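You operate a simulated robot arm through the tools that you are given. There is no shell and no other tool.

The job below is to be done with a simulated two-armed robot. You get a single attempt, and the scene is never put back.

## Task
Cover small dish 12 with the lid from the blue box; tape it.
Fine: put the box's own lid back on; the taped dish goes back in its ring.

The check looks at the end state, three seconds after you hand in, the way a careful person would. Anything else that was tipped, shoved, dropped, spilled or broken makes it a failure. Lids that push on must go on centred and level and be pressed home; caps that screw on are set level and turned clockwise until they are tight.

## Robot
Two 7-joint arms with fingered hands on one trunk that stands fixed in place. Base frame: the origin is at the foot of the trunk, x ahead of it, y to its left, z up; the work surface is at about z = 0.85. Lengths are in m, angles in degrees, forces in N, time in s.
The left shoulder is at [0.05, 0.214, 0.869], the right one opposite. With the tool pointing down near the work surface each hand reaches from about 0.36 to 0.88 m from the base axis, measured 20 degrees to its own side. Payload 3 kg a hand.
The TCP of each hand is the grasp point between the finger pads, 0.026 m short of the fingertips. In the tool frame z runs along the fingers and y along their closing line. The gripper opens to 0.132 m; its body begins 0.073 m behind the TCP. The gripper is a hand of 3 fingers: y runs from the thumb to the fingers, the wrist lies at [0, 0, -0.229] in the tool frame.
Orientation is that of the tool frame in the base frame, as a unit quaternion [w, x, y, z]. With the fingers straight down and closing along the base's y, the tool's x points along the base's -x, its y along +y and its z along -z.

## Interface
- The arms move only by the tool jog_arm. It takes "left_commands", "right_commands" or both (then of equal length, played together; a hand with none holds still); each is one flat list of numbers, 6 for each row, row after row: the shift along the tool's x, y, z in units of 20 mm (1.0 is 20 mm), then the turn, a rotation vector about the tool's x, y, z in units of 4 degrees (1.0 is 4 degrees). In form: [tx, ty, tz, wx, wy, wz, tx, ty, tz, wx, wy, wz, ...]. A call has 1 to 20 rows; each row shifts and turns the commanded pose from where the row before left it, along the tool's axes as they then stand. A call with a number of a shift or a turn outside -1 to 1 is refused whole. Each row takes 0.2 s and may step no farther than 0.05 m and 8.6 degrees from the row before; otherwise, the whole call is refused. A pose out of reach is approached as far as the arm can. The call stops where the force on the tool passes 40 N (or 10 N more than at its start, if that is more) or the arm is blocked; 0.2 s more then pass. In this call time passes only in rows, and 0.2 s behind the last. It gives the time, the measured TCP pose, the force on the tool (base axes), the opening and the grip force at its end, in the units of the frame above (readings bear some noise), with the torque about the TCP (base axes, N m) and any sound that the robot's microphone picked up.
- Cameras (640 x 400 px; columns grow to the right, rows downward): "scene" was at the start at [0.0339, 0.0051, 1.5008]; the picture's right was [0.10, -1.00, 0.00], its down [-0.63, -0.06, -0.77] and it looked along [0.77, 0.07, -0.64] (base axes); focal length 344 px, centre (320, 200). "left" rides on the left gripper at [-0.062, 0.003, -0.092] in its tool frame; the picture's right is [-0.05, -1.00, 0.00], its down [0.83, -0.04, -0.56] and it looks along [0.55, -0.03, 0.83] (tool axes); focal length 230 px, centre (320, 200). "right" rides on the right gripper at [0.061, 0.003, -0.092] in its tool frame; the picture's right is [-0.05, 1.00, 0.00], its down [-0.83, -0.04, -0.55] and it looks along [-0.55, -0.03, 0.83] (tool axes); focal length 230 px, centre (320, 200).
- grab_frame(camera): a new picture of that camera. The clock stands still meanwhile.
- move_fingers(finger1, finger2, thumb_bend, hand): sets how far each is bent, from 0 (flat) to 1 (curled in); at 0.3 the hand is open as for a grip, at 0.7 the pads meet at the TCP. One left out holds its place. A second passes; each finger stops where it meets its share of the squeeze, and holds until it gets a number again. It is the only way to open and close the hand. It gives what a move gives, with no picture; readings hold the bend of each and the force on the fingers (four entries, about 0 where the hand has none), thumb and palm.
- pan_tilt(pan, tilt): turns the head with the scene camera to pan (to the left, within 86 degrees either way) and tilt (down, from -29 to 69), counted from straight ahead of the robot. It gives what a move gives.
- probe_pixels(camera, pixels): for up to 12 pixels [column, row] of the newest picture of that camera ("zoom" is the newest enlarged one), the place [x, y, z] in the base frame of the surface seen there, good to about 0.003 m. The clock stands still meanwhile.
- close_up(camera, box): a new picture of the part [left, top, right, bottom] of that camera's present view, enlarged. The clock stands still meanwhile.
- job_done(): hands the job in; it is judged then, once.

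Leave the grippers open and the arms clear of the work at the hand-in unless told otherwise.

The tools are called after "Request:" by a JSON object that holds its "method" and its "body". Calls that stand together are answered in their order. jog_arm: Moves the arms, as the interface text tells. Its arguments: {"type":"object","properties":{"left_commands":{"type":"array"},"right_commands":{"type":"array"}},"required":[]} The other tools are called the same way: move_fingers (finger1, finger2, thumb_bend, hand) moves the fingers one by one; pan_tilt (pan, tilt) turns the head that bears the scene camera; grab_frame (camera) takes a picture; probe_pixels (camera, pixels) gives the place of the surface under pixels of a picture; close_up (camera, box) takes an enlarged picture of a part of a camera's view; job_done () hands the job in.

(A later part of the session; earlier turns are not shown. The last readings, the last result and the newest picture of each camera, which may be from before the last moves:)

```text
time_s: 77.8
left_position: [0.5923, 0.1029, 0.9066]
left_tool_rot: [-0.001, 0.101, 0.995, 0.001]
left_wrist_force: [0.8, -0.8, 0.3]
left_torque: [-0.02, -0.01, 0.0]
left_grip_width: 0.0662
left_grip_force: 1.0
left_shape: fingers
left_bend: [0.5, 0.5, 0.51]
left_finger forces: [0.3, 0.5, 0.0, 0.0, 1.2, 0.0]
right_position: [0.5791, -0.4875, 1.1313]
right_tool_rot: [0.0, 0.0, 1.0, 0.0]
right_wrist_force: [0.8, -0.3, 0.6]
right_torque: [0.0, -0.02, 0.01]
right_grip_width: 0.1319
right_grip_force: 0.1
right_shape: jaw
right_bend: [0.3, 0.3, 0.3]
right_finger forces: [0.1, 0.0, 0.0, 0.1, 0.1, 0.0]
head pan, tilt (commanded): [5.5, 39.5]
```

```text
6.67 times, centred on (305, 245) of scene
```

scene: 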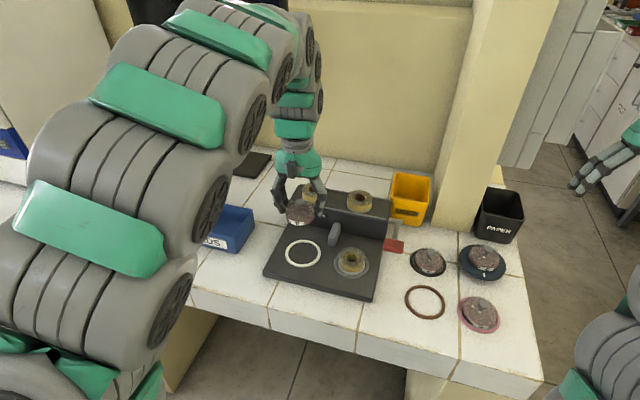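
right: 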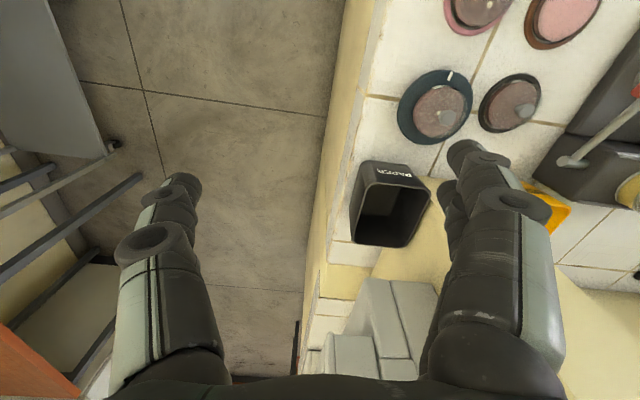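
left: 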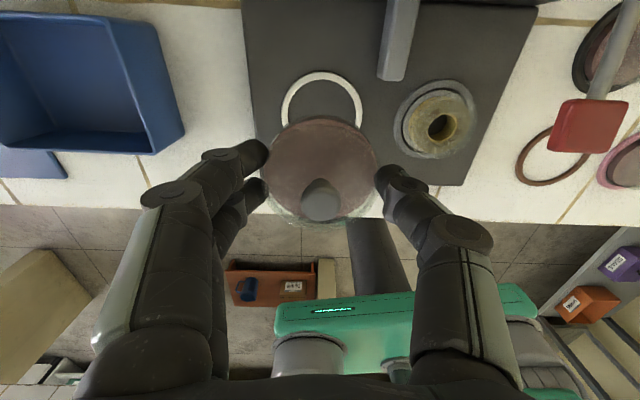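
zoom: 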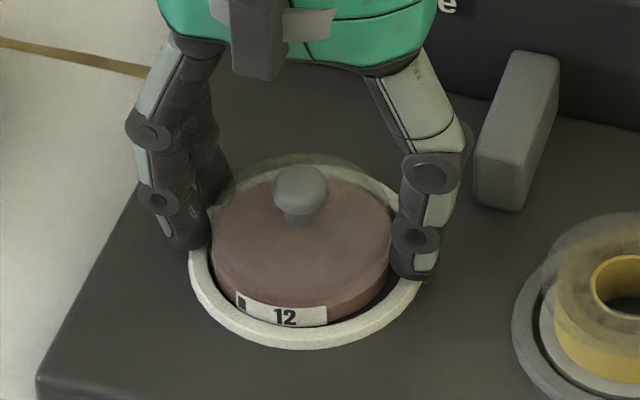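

Released: the dish stands inside the white ring. I'll open wider and raise the hand clear, then look.

Request:
{"method": "move_fingers", "body": {"hand": "left", "finger1": 0.45, "finger2": 0.45, "thumb_bend": 0.46}}

Request:
{"method": "jog_arm", "body": {"left_commands": [0, 0, -0.3, 0, 0, 0, 0, 0, -0.8, 0, 0, 0, 0, 0, -1, 0, 0, 0, 0, 0, -1, 0, 0, 0, 0, 0, -1, 0, 0, 0, 0, 0, -1, 0, 0, 0]}}

Request:
{"method": "grab_frame", "body": {"camera": "left"}}

Request:
{"method": "close_up", "body": {"camera": "scene", "box": [265, 205, 400, 300]}}

Request:
{"method": "close_up", "body": {"camera": "scene", "box": [280, 228, 325, 270]}}

```text
time_s: 78.8
left_position: [0.5935, 0.1018, 0.9083]
left_tool_rot: [0.002, 0.101, 0.995, 0.0]
left_wrist_force: [-0.1, -0.6, 0.6]
left_torque: [0.0, 0.02, -0.02]
left_grip_width: 0.0823
left_grip_force: 0.0
left_shape: fingers
left_bend: [0.45, 0.45, 0.46]
left_finger forces: [0.0, 0.0, 0.1, 0.0, 0.0, 0.0]
right_position: [0.5787, -0.4893, 1.1322]
right_tool_rot: [0.001, 0.0, 1.0, 0.0]
right_wrist_force: [0.3, -0.5, -1.0]
right_torque: [-0.01, 0.03, 0.01]
right_grip_width: 0.1323
right_grip_force: 0.0
right_shape: jaw
right_bend: [0.3, 0.3, 0.3]
right_finger forces: [0.1, 0.0, 0.0, 0.1, 0.0, 0.1]
head pan, tilt (commanded): [5.5, 39.5]
```

```text
time_s: 80.2
left_position: [0.5927, 0.1021, 1.0096]
left_tool_rot: [0.002, 0.101, 0.995, 0.001]
left_wrist_force: [0.5, -0.7, -0.5]
left_torque: [-0.01, -0.02, -0.05]
left_grip_width: 0.0825
left_grip_force: 0.0
left_shape: fingers
left_bend: [0.45, 0.45, 0.46]
left_finger forces: [0.0, 0.1, 0.0, 0.0, 0.0, 0.0]
right_position: [0.5789, -0.4887, 1.1313]
right_tool_rot: [0.001, 0.001, 1.0, 0.0]
right_wrist_force: [-0.8, 0.3, -0.6]
right_torque: [0.01, 0.0, -0.01]
right_grip_width: 0.1321
right_grip_force: 0.1
right_shape: jaw
right_bend: [0.3, 0.3, 0.3]
right_finger forces: [0.0, 0.0, 0.0, 0.1, 0.0, 0.1]
head pan, tilt (commanded): [5.5, 39.5]
```

```text
taken
```

left: 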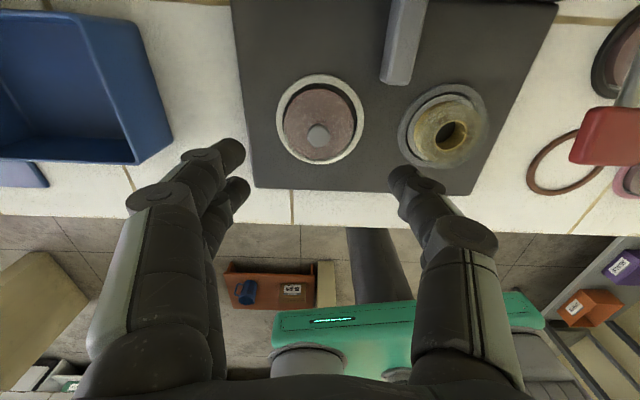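

```text
4.21 times, centred on (332, 252) of scene
```

zoom: 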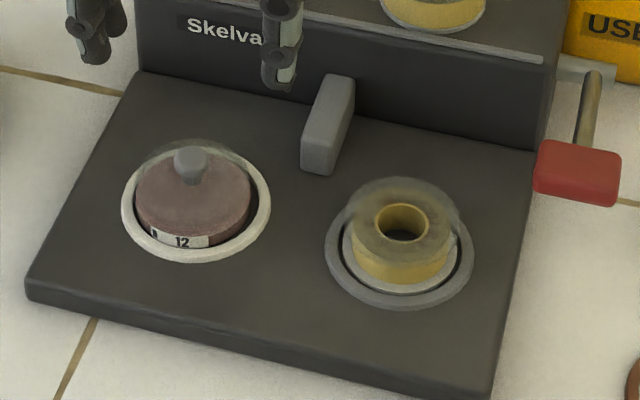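

```text
9.52 times, centred on (302, 249) of scene
```

zoom: 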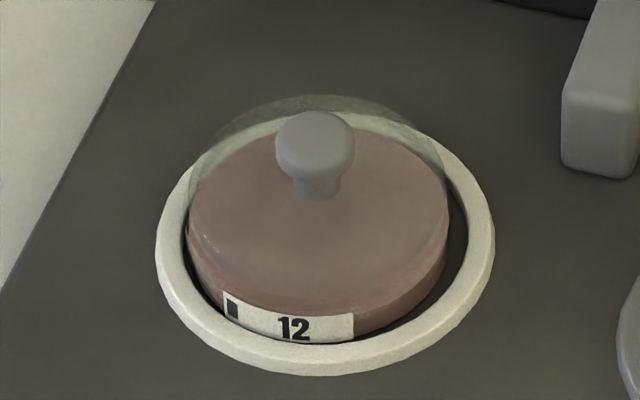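

Dish 12 with its lid stands in the white ring. I want to be sure the lid is pressed home, so I'll close the fingertips together and press gently on top of the knob (knob top z about 0.9045), listening for a snap.

Request:
{"method": "move_fingers", "body": {"hand": "left", "finger1": 0.7, "finger2": 0.7, "thumb_bend": 0.7}}

Request:
{"method": "jog_arm", "body": {"left_commands": [0.1, 0.05, 0.5, 0, 0, 0, 0, 0, 0.9, 0, 0, 0, 0, 0, 0.9, 0, 0, 0, 0, 0, 0.9, 0, 0, 0]}}

Request:
{"method": "close_up", "body": {"camera": "scene", "box": [270, 205, 340, 275]}}

Request:
{"method": "close_up", "body": {"camera": "left", "box": [220, 90, 420, 230]}}

```text
time_s: 81.2
left_position: [0.5927, 0.1015, 1.0091]
left_tool_rot: [0.002, 0.1, 0.995, 0.001]
left_wrist_force: [0.8, 0.4, 0.2]
left_torque: [0.0, -0.02, -0.01]
left_grip_width: 0.0064
left_grip_force: 0.0
left_shape: fingers
left_bend: [0.7, 0.7, 0.7]
left_finger forces: [0.0, 0.1, 0.1, 0.1, 0.1, 0.1]
right_position: [0.5796, -0.4884, 1.1312]
right_tool_rot: [0.0, 0.0, 1.0, -0.001]
right_wrist_force: [-0.2, -0.3, 0.6]
right_torque: [0.01, 0.01, 0.0]
right_grip_width: 0.1316
right_grip_force: 0.1
right_shape: jaw
right_bend: [0.3, 0.3, 0.3]
right_finger forces: [0.0, 0.0, 0.0, 0.1, 0.0, 0.0]
head pan, tilt (commanded): [5.5, 39.5]
```

```text
time_s: 82.2
left_position: [0.5917, 0.1014, 0.9455]
left_tool_rot: [0.002, 0.102, 0.995, 0.0]
left_wrist_force: [-0.4, -0.2, 0.1]
left_torque: [0.03, 0.0, 0.02]
left_grip_width: 0.0061
left_grip_force: 0.1
left_shape: fingers
left_bend: [0.7, 0.7, 0.7]
left_finger forces: [0.0, 0.1, 0.1, 0.0, 0.1, 0.0]
right_position: [0.5789, -0.4881, 1.1333]
right_tool_rot: [0.001, 0.0, 1.0, 0.0]
right_wrist_force: [0.3, 0.4, 0.4]
right_torque: [0.02, 0.0, -0.02]
right_grip_width: 0.1318
right_grip_force: 0.1
right_shape: jaw
right_bend: [0.3, 0.3, 0.3]
right_finger forces: [0.1, 0.0, 0.1, 0.0, 0.0, 0.0]
head pan, tilt (commanded): [5.5, 39.5]
```

```text
5.71 times, centred on (305, 240) of scene
```

zoom: 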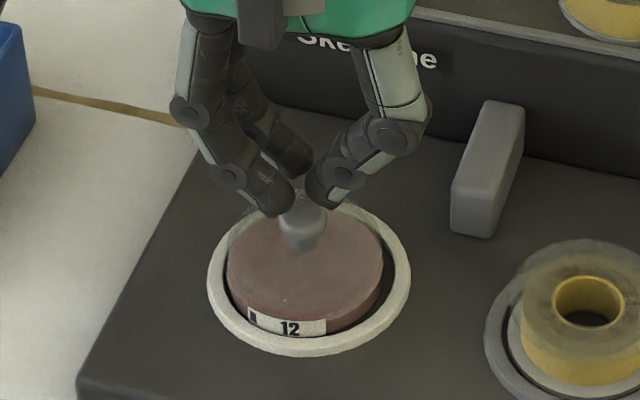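

```text
2.86 times, centred on (320, 160) of left
```

zoom: 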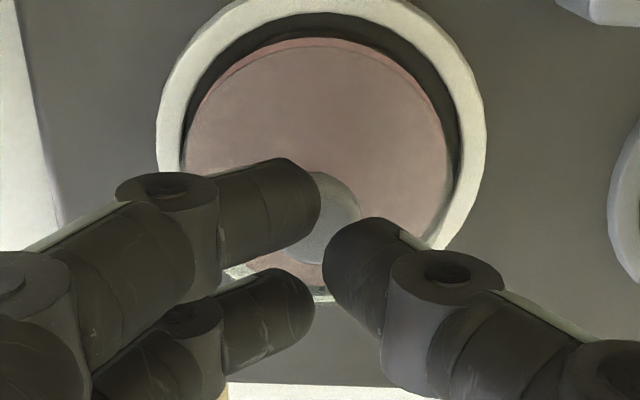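

Closed tips would straddle the knob badly. Instead I'll spread the fingers to bend 0.6, so the three tips press as a tripod on the lid plate around the knob, and lower until about 15 N.

Request:
{"method": "move_fingers", "body": {"hand": "left", "finger1": 0.6, "finger2": 0.6, "thumb_bend": 0.6}}

Request:
{"method": "jog_arm", "body": {"left_commands": [0, 0, 0.4, 0, 0, 0, 0, 0, 0.4, 0, 0, 0, 0, 0, 0.2, 0, 0, 0, 0, 0, 0.15, 0, 0, 0]}}

Request:
{"method": "close_up", "body": {"camera": "scene", "box": [270, 205, 340, 275]}}

Request:
{"method": "close_up", "body": {"camera": "left", "box": [220, 90, 420, 230]}}

```text
time_s: 83.2
left_position: [0.5918, 0.1039, 0.9456]
left_tool_rot: [0.002, 0.102, 0.995, 0.0]
left_wrist_force: [-0.4, 0.6, 0.3]
left_torque: [0.02, -0.01, -0.02]
left_grip_width: 0.0344
left_grip_force: 0.1
left_shape: fingers
left_bend: [0.6, 0.6, 0.6]
left_finger forces: [0.0, 0.0, 0.0, 0.0, 0.0, 0.1]
right_position: [0.5782, -0.4885, 1.1319]
right_tool_rot: [0.001, 0.0, 1.0, 0.0]
right_wrist_force: [-0.1, 0.0, 0.2]
right_torque: [0.01, -0.01, -0.02]
right_grip_width: 0.1318
right_grip_force: 0.0
right_shape: jaw
right_bend: [0.3, 0.3, 0.3]
right_finger forces: [0.0, 0.0, 0.0, 0.1, 0.0, 0.0]
head pan, tilt (commanded): [5.5, 39.5]
```

```text
time_s: 84.2
left_position: [0.5925, 0.1035, 0.924]
left_tool_rot: [0.001, 0.101, 0.995, 0.0]
left_wrist_force: [-5.2, 0.1, 18.1]
left_torque: [-0.15, 0.22, -0.04]
left_grip_width: 0.0341
left_grip_force: 8.6
left_shape: fingers
left_bend: [0.6, 0.6, 0.6]
left_finger forces: [2.4, 3.6, 0.0, 0.0, 11.3, 0.0]
right_position: [0.5781, -0.4889, 1.1313]
right_tool_rot: [0.0, 0.001, 1.0, 0.0]
right_wrist_force: [0.0, -1.6, 0.1]
right_torque: [0.03, -0.04, -0.01]
right_grip_width: 0.1317
right_grip_force: 0.0
right_shape: jaw
right_bend: [0.3, 0.3, 0.3]
right_finger forces: [0.0, 0.0, 0.0, 0.0, 0.0, 0.1]
head pan, tilt (commanded): [5.5, 39.5]
```

```text
5.71 times, centred on (305, 240) of scene
```

zoom: 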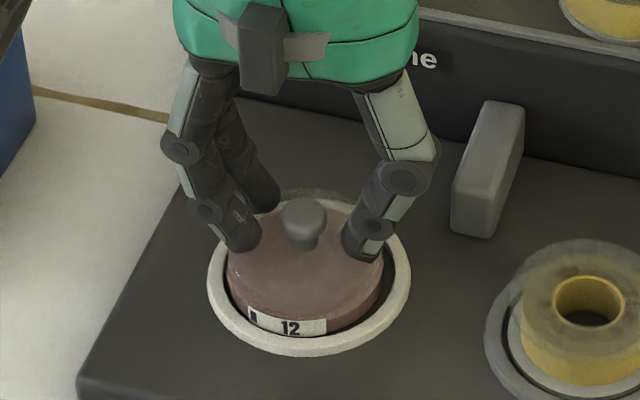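

```text
2.86 times, centred on (320, 160) of left
```

zoom: 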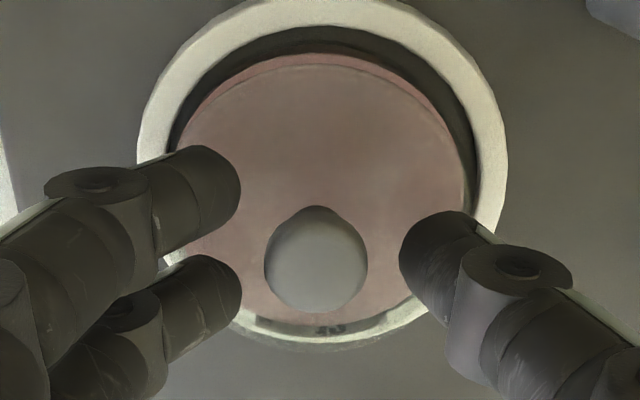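

The tripod presses at 18 N with no snap, so the lid is already on. I'll press a touch more (about 25 N), then retreat upward.

Request:
{"method": "jog_arm", "body": {"left_commands": [0, 0, 0.04, 0, 0, 0, 0, 0, 0, 0, 0, 0]}}

Request:
{"method": "jog_arm", "body": {"left_commands": [0, 0, -0.2, 0, 0, 0, 0, 0, -0.5, 0, 0, 0, 0, 0, -1, 0, 0, 0, 0, 0, -1, 0, 0, 0, 0, 0, -1, 0, 0, 0]}}

Request:
{"method": "close_up", "body": {"camera": "scene", "box": [275, 225, 335, 275]}}

Request:
{"method": "close_up", "body": {"camera": "left", "box": [230, 60, 400, 180]}}

```text
time_s: 84.9
left_position: [0.5919, 0.1028, 0.9231]
left_tool_rot: [0.003, 0.103, 0.995, 0.001]
left_wrist_force: [-5.8, 1.1, 17.2]
left_torque: [-0.1, 0.21, -0.02]
left_grip_width: 0.0343
left_grip_force: 8.3
left_shape: fingers
left_bend: [0.61, 0.61, 0.61]
left_finger forces: [2.4, 3.9, 0.0, 0.0, 10.8, 0.0]
right_position: [0.5786, -0.489, 1.1318]
right_tool_rot: [0.001, 0.0, 1.0, 0.0]
right_wrist_force: [-0.3, 0.0, -0.4]
right_torque: [-0.02, 0.03, -0.01]
right_grip_width: 0.1319
right_grip_force: 0.0
right_shape: jaw
right_bend: [0.3, 0.3, 0.3]
right_finger forces: [0.0, 0.0, 0.1, 0.0, 0.0, 0.0]
head pan, tilt (commanded): [5.5, 39.5]
stopped in row 2 (left hand): the force on the tool passed its limit at 41 N (the readings are from after the stop); the commanded pose is now the measured one
```

```text
time_s: 86.1
left_position: [0.5907, 0.1028, 0.9964]
left_tool_rot: [0.002, 0.101, 0.995, 0.001]
left_wrist_force: [-0.1, 0.1, -0.2]
left_torque: [0.0, -0.02, 0.03]
left_grip_width: 0.035
left_grip_force: 0.1
left_shape: fingers
left_bend: [0.6, 0.6, 0.6]
left_finger forces: [0.0, 0.0, 0.0, 0.0, 0.0, 0.1]
right_position: [0.5787, -0.4879, 1.1324]
right_tool_rot: [0.0, 0.0, 1.0, 0.0]
right_wrist_force: [-0.5, 0.0, 0.4]
right_torque: [0.0, 0.0, 0.01]
right_grip_width: 0.1321
right_grip_force: 0.0
right_shape: jaw
right_bend: [0.3, 0.3, 0.3]
right_finger forces: [0.1, 0.0, 0.1, 0.0, 0.0, 0.1]
head pan, tilt (commanded): [5.5, 39.5]
```

```text
8.00 times, centred on (305, 250) of scene
```

zoom: 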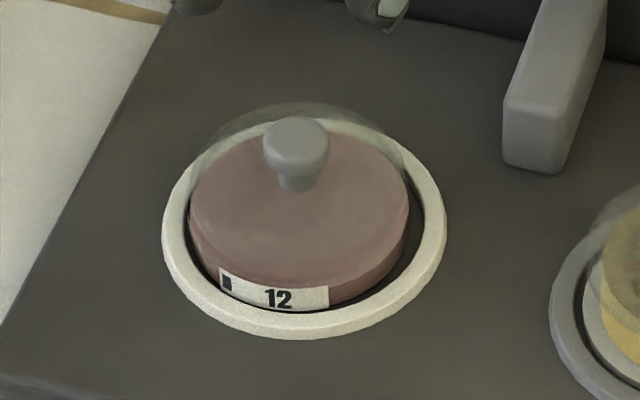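

```text
3.33 times, centred on (315, 120) of left
```

zoom: 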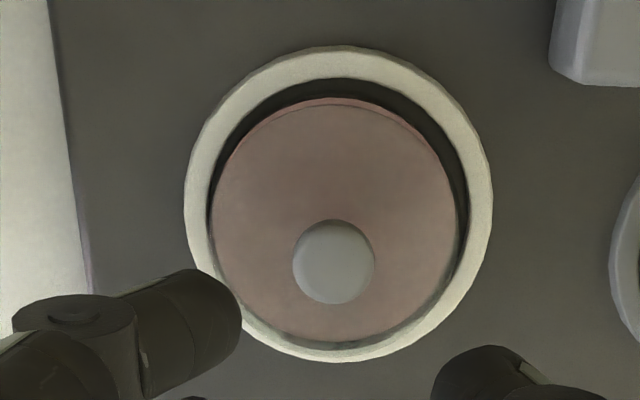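

The lid is home: no snap even at a 41 N peak, concentric and level. Now the taping lever. I'll move the left hand up and away to the left, and take a careful look at the lever from the scene camera with probes.

Request:
{"method": "jog_arm", "body": {"left_commands": [0, 0.5, -1, 0, 0, 0, 0, 1, -1, 0, 0, 0, 0, 1, -1, 0, 0, 0, 0, 1, -1, 0, 0, 0, 0, 1, -0.5, 0, 0, 0, 0, 1, 0, 0, 0, 0, 0, 1, 0, 0, 0, 0, 0, 1, 0, 0, 0, 0, 0, 1, 0, 0, 0, 0, 0, 1, 0, 0, 0, 0]}}

Request:
{"method": "grab_frame", "body": {"camera": "scene"}}

Request:
{"method": "close_up", "body": {"camera": "scene", "box": [365, 205, 425, 260]}}

Request:
{"method": "probe_pixels", "body": {"camera": "zoom", "pixels": [[255, 260], [370, 275], [310, 260], [310, 310], [250, 320], [365, 340], [325, 245], [320, 200], [340, 140], [350, 115], [290, 110], [370, 150]]}}

```text
time_s: 88.3
left_position: [0.6296, 0.2895, 1.0889]
left_tool_rot: [0.002, 0.102, 0.995, 0.001]
left_wrist_force: [-0.8, -0.6, 0.0]
left_torque: [0.01, 0.01, -0.01]
left_grip_width: 0.0351
left_grip_force: 0.0
left_shape: fingers
left_bend: [0.6, 0.6, 0.6]
left_finger forces: [0.1, 0.0, 0.0, 0.1, 0.1, 0.0]
right_position: [0.5792, -0.4884, 1.1305]
right_tool_rot: [0.001, -0.001, 1.0, 0.0]
right_wrist_force: [-0.2, 0.1, 0.4]
right_torque: [0.0, 0.01, 0.0]
right_grip_width: 0.1319
right_grip_force: 0.1
right_shape: jaw
right_bend: [0.3, 0.3, 0.3]
right_finger forces: [0.1, 0.1, 0.0, 0.0, 0.1, 0.0]
head pan, tilt (commanded): [5.5, 39.5]
```

```text
taken
```

scene: 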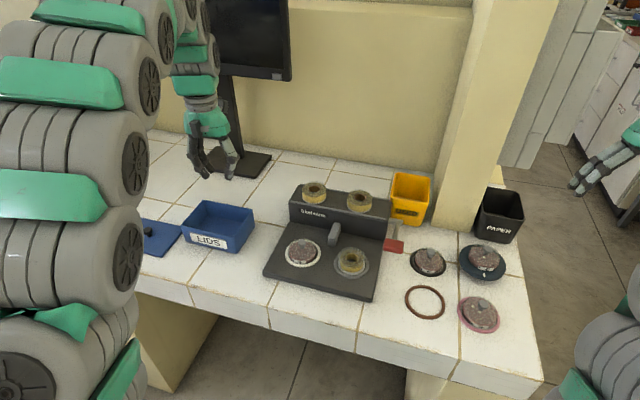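

```text
7.27 times, centred on (395, 232) of scene
```

zoom: 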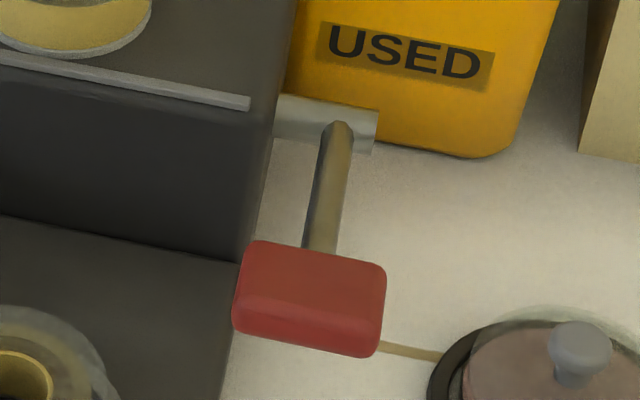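

```text
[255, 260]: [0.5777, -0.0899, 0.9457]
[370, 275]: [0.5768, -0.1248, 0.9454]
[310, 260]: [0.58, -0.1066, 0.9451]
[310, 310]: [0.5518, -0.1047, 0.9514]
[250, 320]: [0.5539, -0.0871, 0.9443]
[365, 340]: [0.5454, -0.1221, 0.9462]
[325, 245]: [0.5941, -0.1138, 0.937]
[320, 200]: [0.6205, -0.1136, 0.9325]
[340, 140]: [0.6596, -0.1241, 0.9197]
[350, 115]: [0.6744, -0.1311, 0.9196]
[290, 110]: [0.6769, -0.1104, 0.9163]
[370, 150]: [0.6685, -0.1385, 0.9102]
```

The lever handle is a red block centred at about (0.562, -0.106), top z about 0.948, on an arm pivoting near (0.68, -0.12, 0.913); it should swing down. I'll close the right hand to bend 0.7 and bring it above the handle at z = 1.05.

Request:
{"method": "move_fingers", "body": {"hand": "right", "finger1": 0.7, "finger2": 0.7, "thumb_bend": 0.7}}

Request:
{"method": "jog_arm", "body": {"right_commands": [0.0475, 0.9575, 0.2, 0, 0, 0, 0.0475, 0.9575, 0.2, 0, 0, 0, 0.0475, 0.9575, 0.2, 0, 0, 0, 0.0475, 0.9575, 0.2, 0, 0, 0, 0.0475, 0.9575, 0.2, 0, 0, 0, 0.0475, 0.9575, 0.2, 0, 0, 0, 0.0475, 0.9575, 0.2, 0, 0, 0, 0.0475, 0.9575, 0.2, 0, 0, 0, 0.0475, 0.9575, 0.2, 0, 0, 0, 0.0475, 0.9575, 0.2, 0, 0, 0, 0.0475, 0.9575, 0.2, 0, 0, 0, 0.0475, 0.9575, 0.2, 0, 0, 0, 0.0475, 0.9575, 0.2, 0, 0, 0, 0.0475, 0.9575, 0.2, 0, 0, 0, 0.0475, 0.9575, 0.2, 0, 0, 0, 0.0475, 0.9575, 0.2, 0, 0, 0, 0.0475, 0.9575, 0.2, 0, 0, 0, 0.0475, 0.9575, 0.2, 0, 0, 0, 0.0475, 0.9575, 0.2, 0, 0, 0, 0.0475, 0.9575, 0.2, 0, 0, 0]}}

Request:
{"method": "grab_frame", "body": {"camera": "right"}}

Request:
{"method": "grab_frame", "body": {"camera": "scene"}}

```text
time_s: 89.3
left_position: [0.6289, 0.2889, 1.0868]
left_tool_rot: [0.003, 0.102, 0.995, 0.001]
left_wrist_force: [-0.5, 0.3, -0.1]
left_torque: [0.02, 0.0, 0.03]
left_grip_width: 0.035
left_grip_force: 0.0
left_shape: fingers
left_bend: [0.6, 0.6, 0.6]
left_finger forces: [0.1, 0.1, 0.1, 0.0, 0.0, 0.0]
right_position: [0.5791, -0.4891, 1.1327]
right_tool_rot: [0.0, 0.0, 1.0, 0.0]
right_wrist_force: [1.1, -0.6, -0.1]
right_torque: [0.0, -0.02, -0.02]
right_grip_width: 0.006
right_grip_force: 0.1
right_shape: fingers
right_bend: [0.7, 0.7, 0.7]
right_finger forces: [0.1, 0.0, 0.0, 0.0, 0.0, 0.1]
head pan, tilt (commanded): [5.5, 39.5]
```

```text
time_s: 93.5
left_position: [0.6295, 0.2894, 1.0868]
left_tool_rot: [0.002, 0.102, 0.995, 0.001]
left_wrist_force: [-0.5, 0.0, -0.9]
left_torque: [0.0, 0.04, -0.02]
left_grip_width: 0.035
left_grip_force: 0.0
left_shape: fingers
left_bend: [0.6, 0.6, 0.6]
left_finger forces: [0.0, 0.0, 0.0, 0.0, 0.1, 0.0]
right_position: [0.5603, -0.1068, 1.0513]
right_tool_rot: [0.001, 0.001, 1.0, 0.0]
right_wrist_force: [0.3, 0.2, -0.6]
right_torque: [-0.03, 0.0, 0.01]
right_grip_width: 0.0062
right_grip_force: 0.1
right_shape: fingers
right_bend: [0.7, 0.7, 0.7]
right_finger forces: [0.0, 0.0, 0.0, 0.0, 0.0, 0.1]
head pan, tilt (commanded): [5.5, 39.5]
```

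```text
taken
```

right: 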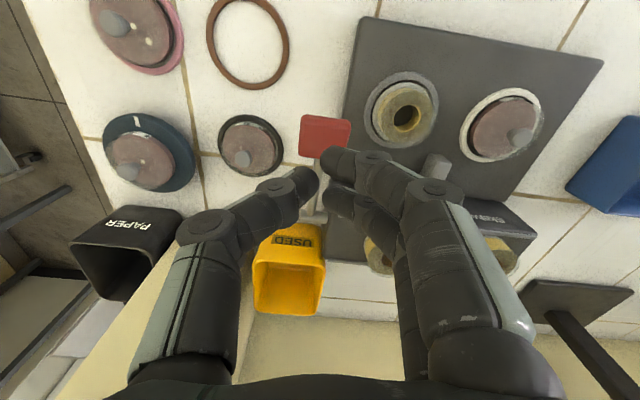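

```text
taken
```

scene: 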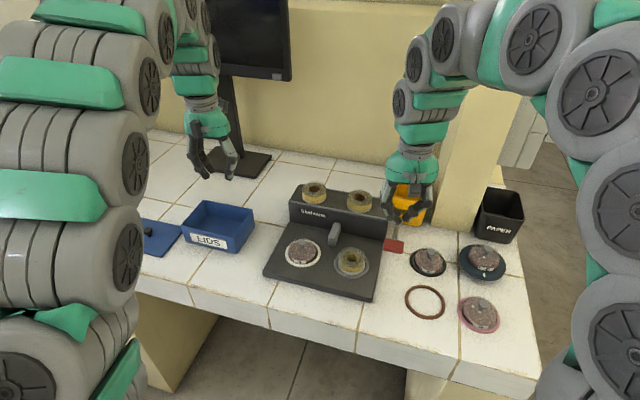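

In the right wrist view the handle appears at (325,137). I'll probe its top surface in this arm's frame.

Request:
{"method": "probe_pixels", "body": {"camera": "right", "pixels": [[325, 130], [305, 125], [345, 130], [325, 120], [325, 145], [310, 150], [245, 30], [225, 60], [275, 60], [325, 135]]}}

Request:
{"method": "close_up", "body": {"camera": "right", "box": [250, 90, 450, 215]}}

```text
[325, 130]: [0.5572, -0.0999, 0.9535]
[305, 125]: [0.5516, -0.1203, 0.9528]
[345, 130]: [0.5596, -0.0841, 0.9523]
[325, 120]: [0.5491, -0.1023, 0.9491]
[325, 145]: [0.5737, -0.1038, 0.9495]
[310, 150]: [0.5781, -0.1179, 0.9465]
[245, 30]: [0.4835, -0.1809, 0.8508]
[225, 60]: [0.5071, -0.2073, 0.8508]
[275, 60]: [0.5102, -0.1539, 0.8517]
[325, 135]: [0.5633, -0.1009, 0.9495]
```

```text
3.20 times, centred on (350, 152) of right
```

zoom: 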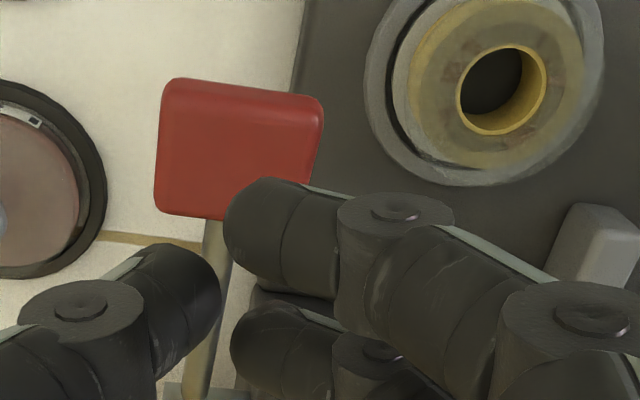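

The handle centre is at about (0.560, -0.102), top about 0.951, in the right arm's frame. I'll shift +4 mm in y and -2 mm in x, descend to z = 0.99 and check.

Request:
{"method": "jog_arm", "body": {"right_commands": [0.1, 0.2, 0.6, 0, 0, 0, 0, 0, 0.8, 0, 0, 0, 0, 0, 0.8, 0, 0, 0, 0, 0, 0.8, 0, 0, 0]}}

Request:
{"method": "close_up", "body": {"camera": "scene", "box": [350, 180, 450, 270]}}

Request:
{"method": "close_up", "body": {"camera": "right", "box": [220, 90, 460, 240]}}

```text
time_s: 94.5
left_position: [0.6294, 0.288, 1.0869]
left_tool_rot: [0.003, 0.102, 0.995, 0.001]
left_wrist_force: [-0.5, 0.2, -0.3]
left_torque: [0.03, -0.01, -0.02]
left_grip_width: 0.0348
left_grip_force: 0.1
left_shape: fingers
left_bend: [0.6, 0.6, 0.6]
left_finger forces: [0.0, 0.0, 0.0, 0.1, 0.0, 0.0]
right_position: [0.561, -0.1017, 0.9912]
right_tool_rot: [0.001, 0.0, 1.0, 0.001]
right_wrist_force: [0.3, -0.6, -0.2]
right_torque: [0.0, -0.02, 0.0]
right_grip_width: 0.006
right_grip_force: 0.1
right_shape: fingers
right_bend: [0.7, 0.7, 0.7]
right_finger forces: [0.0, 0.1, 0.0, 0.1, 0.0, 0.1]
head pan, tilt (commanded): [5.5, 39.5]
```

```text
4.44 times, centred on (400, 225) of scene
```

zoom: 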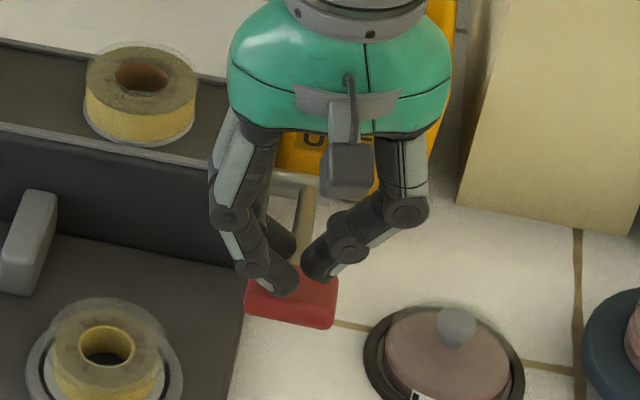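

```text
2.67 times, centred on (340, 165) of right
```

zoom: 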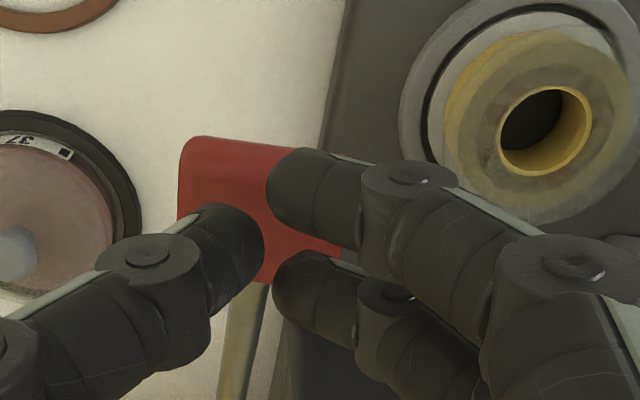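

The tips are over the handle, with one finger close to its back edge. I'll shift 5 mm toward the front (-x) and lower 20 mm in 4 mm rows to make contact.

Request:
{"method": "jog_arm", "body": {"right_commands": [0.25, 0, 0, 0, 0, 0, 0, 0, 0.2, 0, 0, 0, 0, 0, 0.2, 0, 0, 0, 0, 0, 0.2, 0, 0, 0, 0, 0, 0.2, 0, 0, 0]}}

Request:
{"method": "close_up", "body": {"camera": "scene", "box": [350, 180, 450, 270]}}

```text
time_s: 95.7
left_position: [0.6284, 0.2884, 1.0877]
left_tool_rot: [0.002, 0.102, 0.995, 0.001]
left_wrist_force: [0.8, -0.2, 0.5]
left_torque: [-0.01, -0.01, 0.03]
left_grip_width: 0.0347
left_grip_force: 0.0
left_shape: fingers
left_bend: [0.6, 0.6, 0.6]
left_finger forces: [0.0, 0.0, 0.1, 0.0, 0.0, 0.0]
right_position: [0.5553, -0.1028, 0.9767]
right_tool_rot: [0.001, 0.0, 1.0, 0.001]
right_wrist_force: [-0.2, -0.7, 0.1]
right_torque: [-0.01, -0.01, 0.02]
right_grip_width: 0.0058
right_grip_force: 0.7
right_shape: fingers
right_bend: [0.7, 0.7, 0.7]
right_finger forces: [0.1, 0.0, 0.0, 0.0, 1.3, 0.0]
head pan, tilt (commanded): [5.5, 39.5]
```

```text
4.44 times, centred on (400, 225) of scene
```

zoom: 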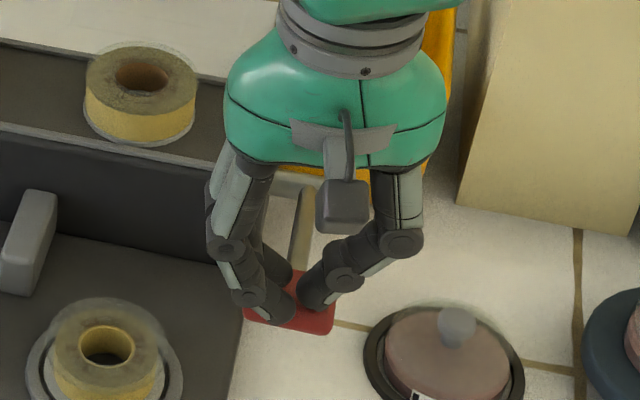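

The thumb tip is just touching (1.3 N). I'll push the lever down 24 mm in 4 mm rows.

Request:
{"method": "jog_arm", "body": {"right_commands": [0, 0, 0.2, 0, 0, 0, 0, 0, 0.2, 0, 0, 0, 0, 0, 0.2, 0, 0, 0, 0, 0, 0.2, 0, 0, 0, 0, 0, 0.2, 0, 0, 0, 0, 0, 0.2, 0, 0, 0]}}

Request:
{"method": "close_up", "body": {"camera": "scene", "box": [260, 180, 450, 300]}}

```text
time_s: 97.1
left_position: [0.6292, 0.2892, 1.0875]
left_tool_rot: [0.003, 0.102, 0.995, 0.0]
left_wrist_force: [-0.6, -0.2, 0.6]
left_torque: [-0.01, 0.0, 0.0]
left_grip_width: 0.0347
left_grip_force: 0.0
left_shape: fingers
left_bend: [0.6, 0.6, 0.6]
left_finger forces: [0.0, 0.0, 0.1, 0.0, 0.0, 0.0]
right_position: [0.5538, -0.1028, 0.9512]
right_tool_rot: [0.0, 0.0, 1.0, 0.0]
right_wrist_force: [-0.4, 0.3, 2.9]
right_torque: [-0.03, 0.06, 0.0]
right_grip_width: 0.0055
right_grip_force: 1.4
right_shape: fingers
right_bend: [0.7, 0.7, 0.7]
right_finger forces: [0.2, 0.2, 0.0, 0.1, 2.1, 0.0]
head pan, tilt (commanded): [5.5, 39.5]
```

```text
3.33 times, centred on (355, 240) of scene
```

zoom: 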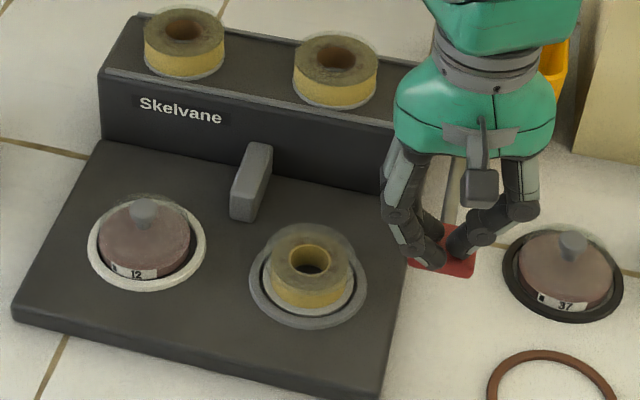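

The lever moves easily (about 3 N). I'll continue another 24 mm.

Request:
{"method": "jog_arm", "body": {"right_commands": [0, 0, 0.2, 0, 0, 0, 0, 0, 0.2, 0, 0, 0, 0, 0, 0.2, 0, 0, 0, 0, 0, 0.2, 0, 0, 0, 0, 0, 0.2, 0, 0, 0, 0, 0, 0.2, 0, 0, 0]}}

Request:
{"method": "close_up", "body": {"camera": "scene", "box": [260, 180, 450, 300]}}

```text
time_s: 98.4
left_position: [0.6289, 0.2887, 1.0876]
left_tool_rot: [0.003, 0.101, 0.995, 0.001]
left_wrist_force: [0.6, 0.4, -0.7]
left_torque: [0.01, 0.0, 0.01]
left_grip_width: 0.035
left_grip_force: 0.2
left_shape: fingers
left_bend: [0.6, 0.6, 0.6]
left_finger forces: [0.1, 0.1, 0.0, 0.0, 0.1, 0.0]
right_position: [0.5549, -0.1018, 0.9333]
right_tool_rot: [0.004, 0.0, 1.0, 0.002]
right_wrist_force: [-8.1, -0.6, 25.9]
right_torque: [-0.1, -0.07, -0.01]
right_grip_width: 0.0039
right_grip_force: 13.5
right_shape: fingers
right_bend: [0.7, 0.72, 0.71]
right_finger forces: [0.4, 10.3, 0.0, 0.1, 15.9, 0.1]
head pan, tilt (commanded): [5.5, 39.5]
stopped in row 6 (right hand): the force on the tool passed its limit at 45 N (the readings are from after the stop); the commanded pose is now the measured one
```

```text
3.33 times, centred on (355, 240) of scene
```

zoom: 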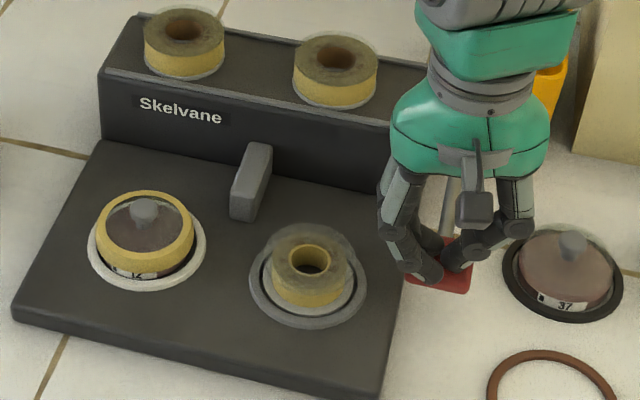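

The lever hit its stop at 45 N, and dish 12 now has a yellow band of tape around its rim. I'll raise the right hand, see whether the lever returns, and zoom on the tape.

Request:
{"method": "jog_arm", "body": {"right_commands": [0, 0, -0.2, 0, 0, 0, 0, 0, -0.5, 0, 0, 0, 0, 0, -0.8, 0, 0, 0, 0, 0, -1, 0, 0, 0, 0, 0, -1, 0, 0, 0, 0, 0, -1, 0, 0, 0]}}

Request:
{"method": "close_up", "body": {"camera": "scene", "box": [280, 228, 325, 270]}}

Request:
{"method": "close_up", "body": {"camera": "scene", "box": [260, 180, 450, 300]}}

```text
time_s: 99.8
left_position: [0.6287, 0.2897, 1.0874]
left_tool_rot: [0.003, 0.103, 0.995, 0.001]
left_wrist_force: [-0.4, 0.7, -0.4]
left_torque: [0.01, 0.01, -0.01]
left_grip_width: 0.0347
left_grip_force: 0.1
left_shape: fingers
left_bend: [0.6, 0.6, 0.6]
left_finger forces: [0.0, 0.0, 0.0, 0.0, 0.0, 0.1]
right_position: [0.555, -0.103, 1.0229]
right_tool_rot: [0.003, 0.001, 1.0, 0.001]
right_wrist_force: [0.1, 0.7, 0.0]
right_torque: [0.03, -0.02, -0.01]
right_grip_width: 0.0051
right_grip_force: 0.1
right_shape: fingers
right_bend: [0.7, 0.7, 0.7]
right_finger forces: [0.0, 0.0, 0.1, 0.0, 0.0, 0.0]
head pan, tilt (commanded): [5.5, 39.5]
```

```text
9.52 times, centred on (302, 249) of scene
```

zoom: 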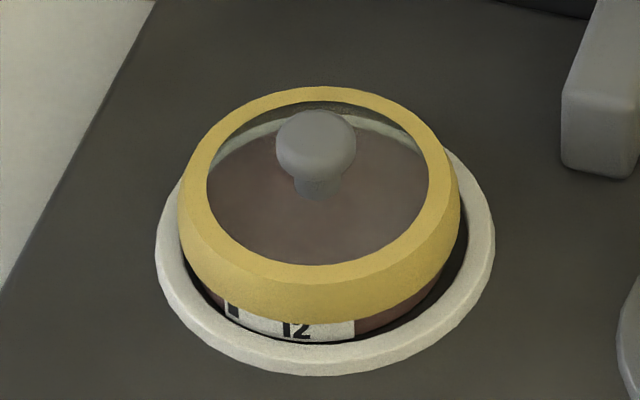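

```text
3.33 times, centred on (355, 240) of scene
```

zoom: 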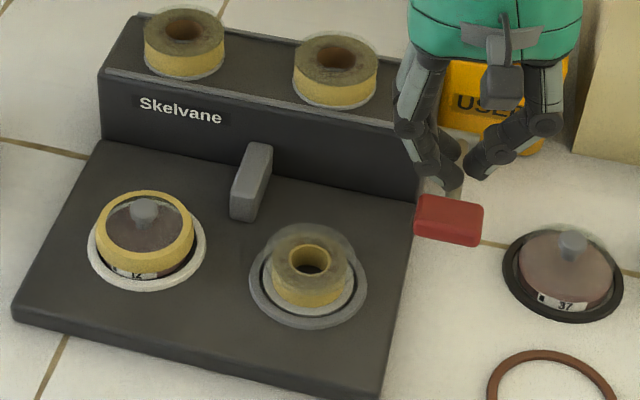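

The dish is neatly taped all round and the lever sprang back up. I'll withdraw the right hand to the right, open the left hand to bend 0.44 and bring it back above the taped dish.

Request:
{"method": "move_fingers", "body": {"hand": "left", "finger1": 0.43, "finger2": 0.43, "thumb_bend": 0.43}}

Request:
{"method": "jog_arm", "body": {"left_commands": [0, 0, 0, 0, 0, 0, 0, 0, 0, 0, 0, 0, 0, 0, 0, 0, 0, 0, 0, -0.95, 0.3, 0, 0, 0, 0, -0.95, 0.3, 0, 0, 0, 0, -0.95, 0.3, 0, 0, 0, 0, -0.95, 0.3, 0, 0, 0, 0, -0.95, 0.3, 0, 0, 0, 0, -0.95, 0.3, 0, 0, 0, 0, -0.95, 0.3, 0, 0, 0, 0, -0.95, 0.3, 0, 0, 0, 0, -0.95, 0.3, 0, 0, 0, 0, -0.95, 0.3, 0, 0, 0, 0, 0, 0, 0, 0, 0, 0, 0, 0, 0, 0, 0, 0, 0, 0, 0, 0, 0, 0, 0, 0, 0, 0, 0, 0, 0, 0, 0, 0, 0], "right_commands": [0, -1, -0.5, 0, 0, 0, 0, -1, -0.5, 0, 0, 0, 0, -1, -0.5, 0, 0, 0, 0, -1, -0.5, 0, 0, 0, 0, -1, -0.5, 0, 0, 0, 0, -1, 0, 0, 0, 0, 0, -1, 0, 0, 0, 0, 0, -1, 0, 0, 0, 0, 0, -1, 0, 0, 0, 0, 0, -1, 0, 0, 0, 0, 0, -1, 0, 0, 0, 0, 0, -1, 0, 0, 0, 0, 0, -1, 0, 0, 0, 0, 0, -1, 0, 0, 0, 0, 0, -1, 0, 0, 0, 0, 0, -1, 0, 0, 0, 0, 0, -1, 0, 0, 0, 0, 0, -1, 0, 0, 0, 0]}}

Request:
{"method": "grab_frame", "body": {"camera": "left"}}

Request:
{"method": "close_up", "body": {"camera": "left", "box": [240, 60, 400, 180]}}

Request:
{"method": "grab_frame", "body": {"camera": "scene"}}

```text
time_s: 100.8
left_position: [0.6282, 0.2892, 1.088]
left_tool_rot: [0.003, 0.103, 0.995, 0.001]
left_wrist_force: [0.1, 0.0, 0.9]
left_torque: [-0.01, -0.02, 0.02]
left_grip_width: 0.0909
left_grip_force: 0.1
left_shape: fingers
left_bend: [0.43, 0.43, 0.43]
left_finger forces: [0.1, 0.0, 0.1, 0.0, 0.0, 0.0]
right_position: [0.5547, -0.1027, 1.0222]
right_tool_rot: [0.003, 0.0, 1.0, 0.001]
right_wrist_force: [-0.6, -0.5, 0.4]
right_torque: [-0.02, 0.0, -0.02]
right_grip_width: 0.0053
right_grip_force: 0.1
right_shape: fingers
right_bend: [0.7, 0.7, 0.7]
right_finger forces: [0.0, 0.0, 0.0, 0.0, 0.1, 0.0]
head pan, tilt (commanded): [5.5, 39.5]
```

```text
time_s: 104.6
left_position: [0.5906, 0.103, 1.0257]
left_tool_rot: [0.002, 0.101, 0.995, 0.001]
left_wrist_force: [0.0, 0.2, 0.5]
left_torque: [-0.02, 0.01, -0.02]
left_grip_width: 0.0913
left_grip_force: 0.0
left_shape: fingers
left_bend: [0.43, 0.43, 0.43]
left_finger forces: [0.0, 0.0, 0.0, 0.0, 0.1, 0.1]
right_position: [0.5545, -0.4626, 1.0724]
right_tool_rot: [0.003, -0.001, 1.0, 0.001]
right_wrist_force: [0.3, 0.4, -0.4]
right_torque: [-0.01, 0.0, 0.01]
right_grip_width: 0.0053
right_grip_force: 0.0
right_shape: fingers
right_bend: [0.7, 0.7, 0.7]
right_finger forces: [0.1, 0.0, 0.1, 0.0, 0.0, 0.0]
head pan, tilt (commanded): [5.5, 39.5]
```

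```text
taken
```

left: 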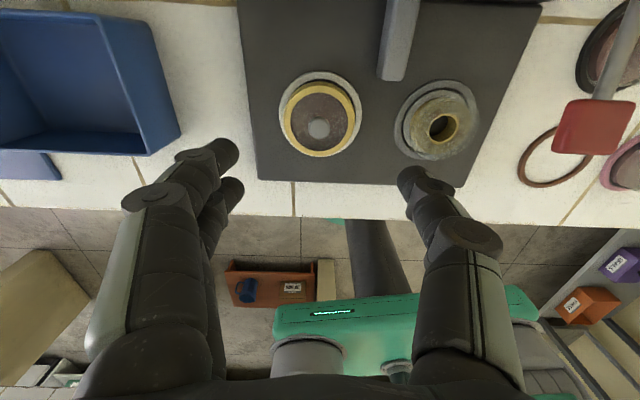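

```text
3.33 times, centred on (320, 120) of left
```

zoom: 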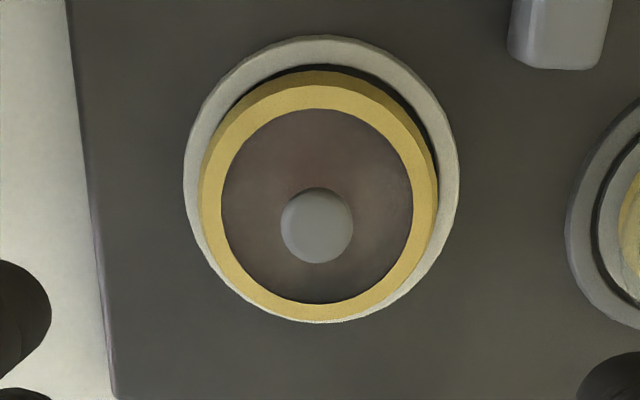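

```text
taken
```

scene: 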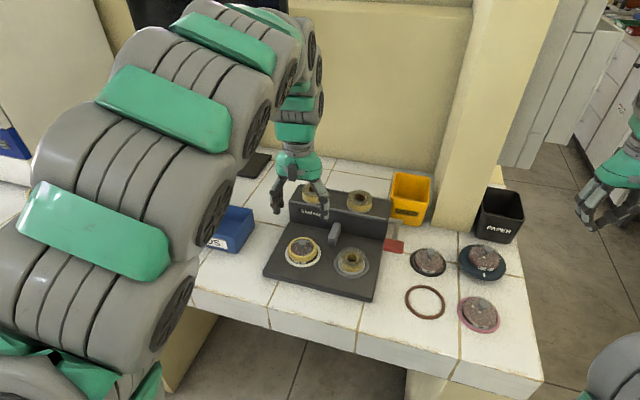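

The tape ring is continuous and the dish is centred under the hand within 1 mm. I'll descend to TCP z of about 0.909 with the fingers wide open around it.

Request:
{"method": "jog_arm", "body": {"left_commands": [-0.05, 0, 0.8, 0, 0, 0, 0, 0, 1, 0, 0, 0, 0, 0, 1, 0, 0, 0, 0, 0, 1, 0, 0, 0, 0, 0, 0.9, 0, 0, 0, 0, 0, 0.7, 0, 0, 0, 0, 0, 0.43, 0, 0, 0]}}

Request:
{"method": "close_up", "body": {"camera": "scene", "box": [270, 205, 340, 275]}}

Request:
{"method": "close_up", "body": {"camera": "left", "box": [200, 70, 440, 230]}}

```text
time_s: 106.2
left_position: [0.5916, 0.103, 0.9098]
left_tool_rot: [0.002, 0.102, 0.995, 0.002]
left_wrist_force: [-0.7, 0.1, 1.1]
left_torque: [0.0, 0.03, 0.03]
left_grip_width: 0.0909
left_grip_force: 0.1
left_shape: fingers
left_bend: [0.43, 0.43, 0.43]
left_finger forces: [0.0, 0.0, 0.1, 0.1, 0.0, 0.2]
right_position: [0.5555, -0.4629, 1.0723]
right_tool_rot: [0.003, 0.001, 1.0, 0.001]
right_wrist_force: [-0.2, 0.6, -0.3]
right_torque: [-0.01, 0.01, -0.01]
right_grip_width: 0.005
right_grip_force: 0.0
right_shape: fingers
right_bend: [0.7, 0.7, 0.7]
right_finger forces: [0.0, 0.1, 0.1, 0.0, 0.0, 0.0]
head pan, tilt (commanded): [5.5, 39.5]
```

```text
5.71 times, centred on (305, 240) of scene
```

zoom: 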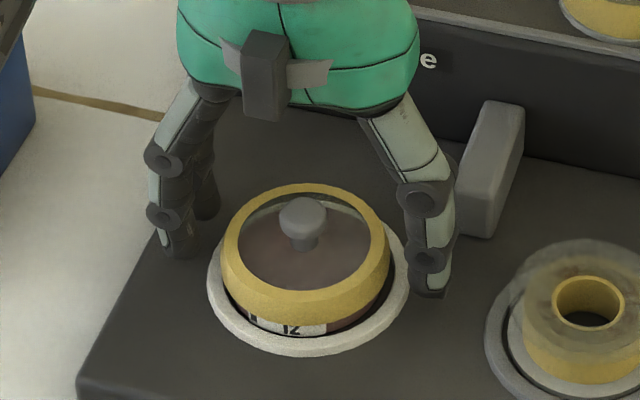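

```text
2.50 times, centred on (320, 150) of left
```

zoom: 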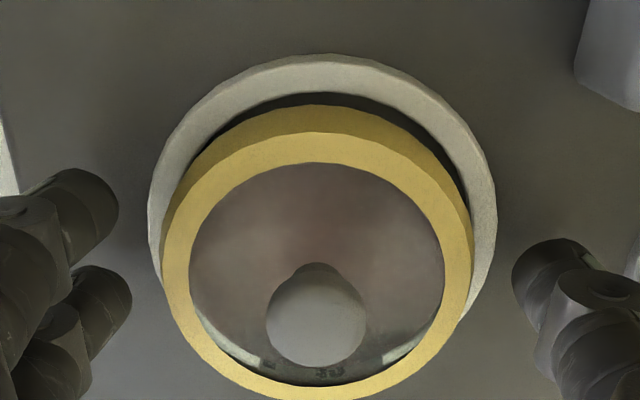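

Fingers are around the taped rim. I'll lower 1 mm and close in two stages onto the tape band.

Request:
{"method": "jog_arm", "body": {"left_commands": [0, 0, 0.05, 0, 0, 0]}}

Request:
{"method": "move_fingers", "body": {"hand": "left", "finger1": 0.53, "finger2": 0.53, "thumb_bend": 0.53}}

Request:
{"method": "move_fingers", "body": {"hand": "left", "finger1": 0.62, "finger2": 0.62, "thumb_bend": 0.62}}

Request:
{"method": "close_up", "body": {"camera": "scene", "box": [270, 205, 340, 275]}}

Request:
{"method": "close_up", "body": {"camera": "left", "box": [200, 70, 440, 230]}}

```text
time_s: 106.6
left_position: [0.5923, 0.1031, 0.9096]
left_tool_rot: [0.002, 0.102, 0.995, 0.001]
left_wrist_force: [0.1, 0.0, 0.4]
left_torque: [0.01, -0.01, -0.03]
left_grip_width: 0.0909
left_grip_force: 0.0
left_shape: fingers
left_bend: [0.43, 0.43, 0.43]
left_finger forces: [0.1, 0.1, 0.0, 0.0, 0.1, 0.0]
right_position: [0.5545, -0.4628, 1.0736]
right_tool_rot: [0.003, 0.001, 1.0, 0.001]
right_wrist_force: [0.1, 0.1, 0.0]
right_torque: [0.01, 0.01, -0.04]
right_grip_width: 0.005
right_grip_force: 0.0
right_shape: fingers
right_bend: [0.7, 0.7, 0.7]
right_finger forces: [0.0, 0.0, 0.0, 0.0, 0.0, 0.0]
head pan, tilt (commanded): [5.5, 39.5]
```

```text
time_s: 107.6
left_position: [0.5923, 0.1034, 0.9082]
left_tool_rot: [0.003, 0.102, 0.995, 0.001]
left_wrist_force: [0.5, -0.6, 0.8]
left_torque: [0.0, -0.03, 0.03]
left_grip_width: 0.0652
left_grip_force: 2.6
left_shape: fingers
left_bend: [0.51, 0.51, 0.52]
left_finger forces: [1.3, 1.7, 0.0, 0.0, 2.8, 0.1]
right_position: [0.555, -0.4627, 1.0733]
right_tool_rot: [0.003, 0.0, 1.0, 0.0]
right_wrist_force: [0.1, 0.3, -0.2]
right_torque: [0.0, -0.01, -0.01]
right_grip_width: 0.005
right_grip_force: 0.1
right_shape: fingers
right_bend: [0.7, 0.7, 0.7]
right_finger forces: [0.0, 0.1, 0.0, 0.0, 0.0, 0.1]
head pan, tilt (commanded): [5.5, 39.5]
```

```text
time_s: 108.6
left_position: [0.5926, 0.1024, 0.9091]
left_tool_rot: [0.003, 0.102, 0.995, 0.001]
left_wrist_force: [0.2, 0.5, 0.2]
left_torque: [0.0, 0.01, -0.04]
left_grip_width: 0.0625
left_grip_force: 14.1
left_shape: fingers
left_bend: [0.53, 0.52, 0.55]
left_finger forces: [6.8, 7.5, 0.0, 0.0, 13.8, 0.1]
right_position: [0.5557, -0.4623, 1.073]
right_tool_rot: [0.003, -0.001, 1.0, 0.0]
right_wrist_force: [-0.2, 0.0, 0.2]
right_torque: [0.01, 0.01, 0.02]
right_grip_width: 0.0053
right_grip_force: 0.1
right_shape: fingers
right_bend: [0.7, 0.7, 0.7]
right_finger forces: [0.0, 0.0, 0.0, 0.0, 0.0, 0.0]
head pan, tilt (commanded): [5.5, 39.5]
```

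```text
5.71 times, centred on (305, 240) of scene
```

zoom: 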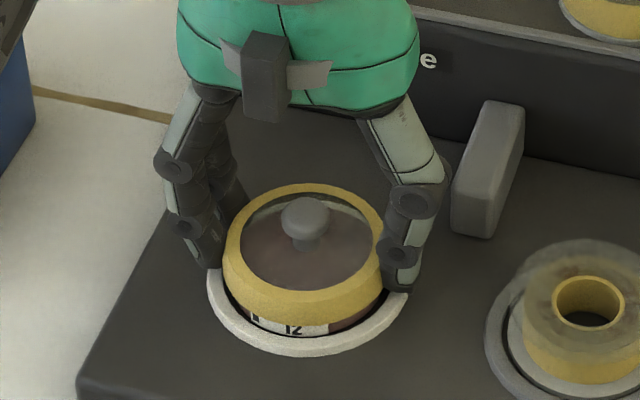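

```text
2.50 times, centred on (320, 150) of left
```

zoom: 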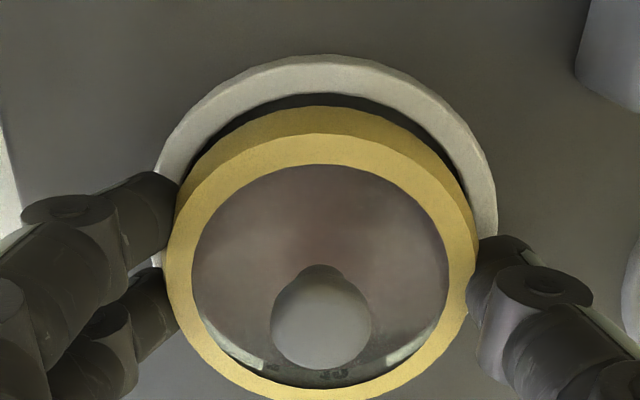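

A good grip (7, 7.5 and 14 N). I'll lift 5 mm slowly and check.

Request:
{"method": "jog_arm", "body": {"left_commands": [0, 0, -0.05, 0, 0, 0, 0, 0, -0.1, 0, 0, 0, 0, 0, -0.1, 0, 0, 0]}}

Request:
{"method": "close_up", "body": {"camera": "scene", "box": [270, 205, 340, 275]}}

```text
time_s: 109.4
left_position: [0.5921, 0.1031, 0.9131]
left_tool_rot: [0.003, 0.101, 0.995, 0.0]
left_wrist_force: [0.1, -0.4, -4.0]
left_torque: [0.0, 0.04, 0.03]
left_grip_width: 0.0627
left_grip_force: 13.6
left_shape: fingers
left_bend: [0.53, 0.52, 0.55]
left_finger forces: [6.7, 7.3, 0.1, 0.1, 13.9, 0.0]
right_position: [0.5543, -0.4628, 1.0731]
right_tool_rot: [0.003, 0.0, 1.0, 0.001]
right_wrist_force: [0.0, -0.1, 0.1]
right_torque: [0.02, -0.01, 0.0]
right_grip_width: 0.0053
right_grip_force: 0.1
right_shape: fingers
right_bend: [0.7, 0.7, 0.7]
right_finger forces: [0.0, 0.0, 0.1, 0.1, 0.0, 0.1]
head pan, tilt (commanded): [5.5, 39.5]
```

```text
5.71 times, centred on (305, 240) of scene
```

zoom: 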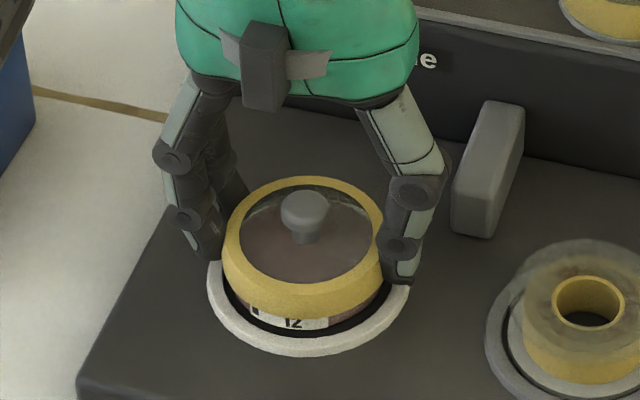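

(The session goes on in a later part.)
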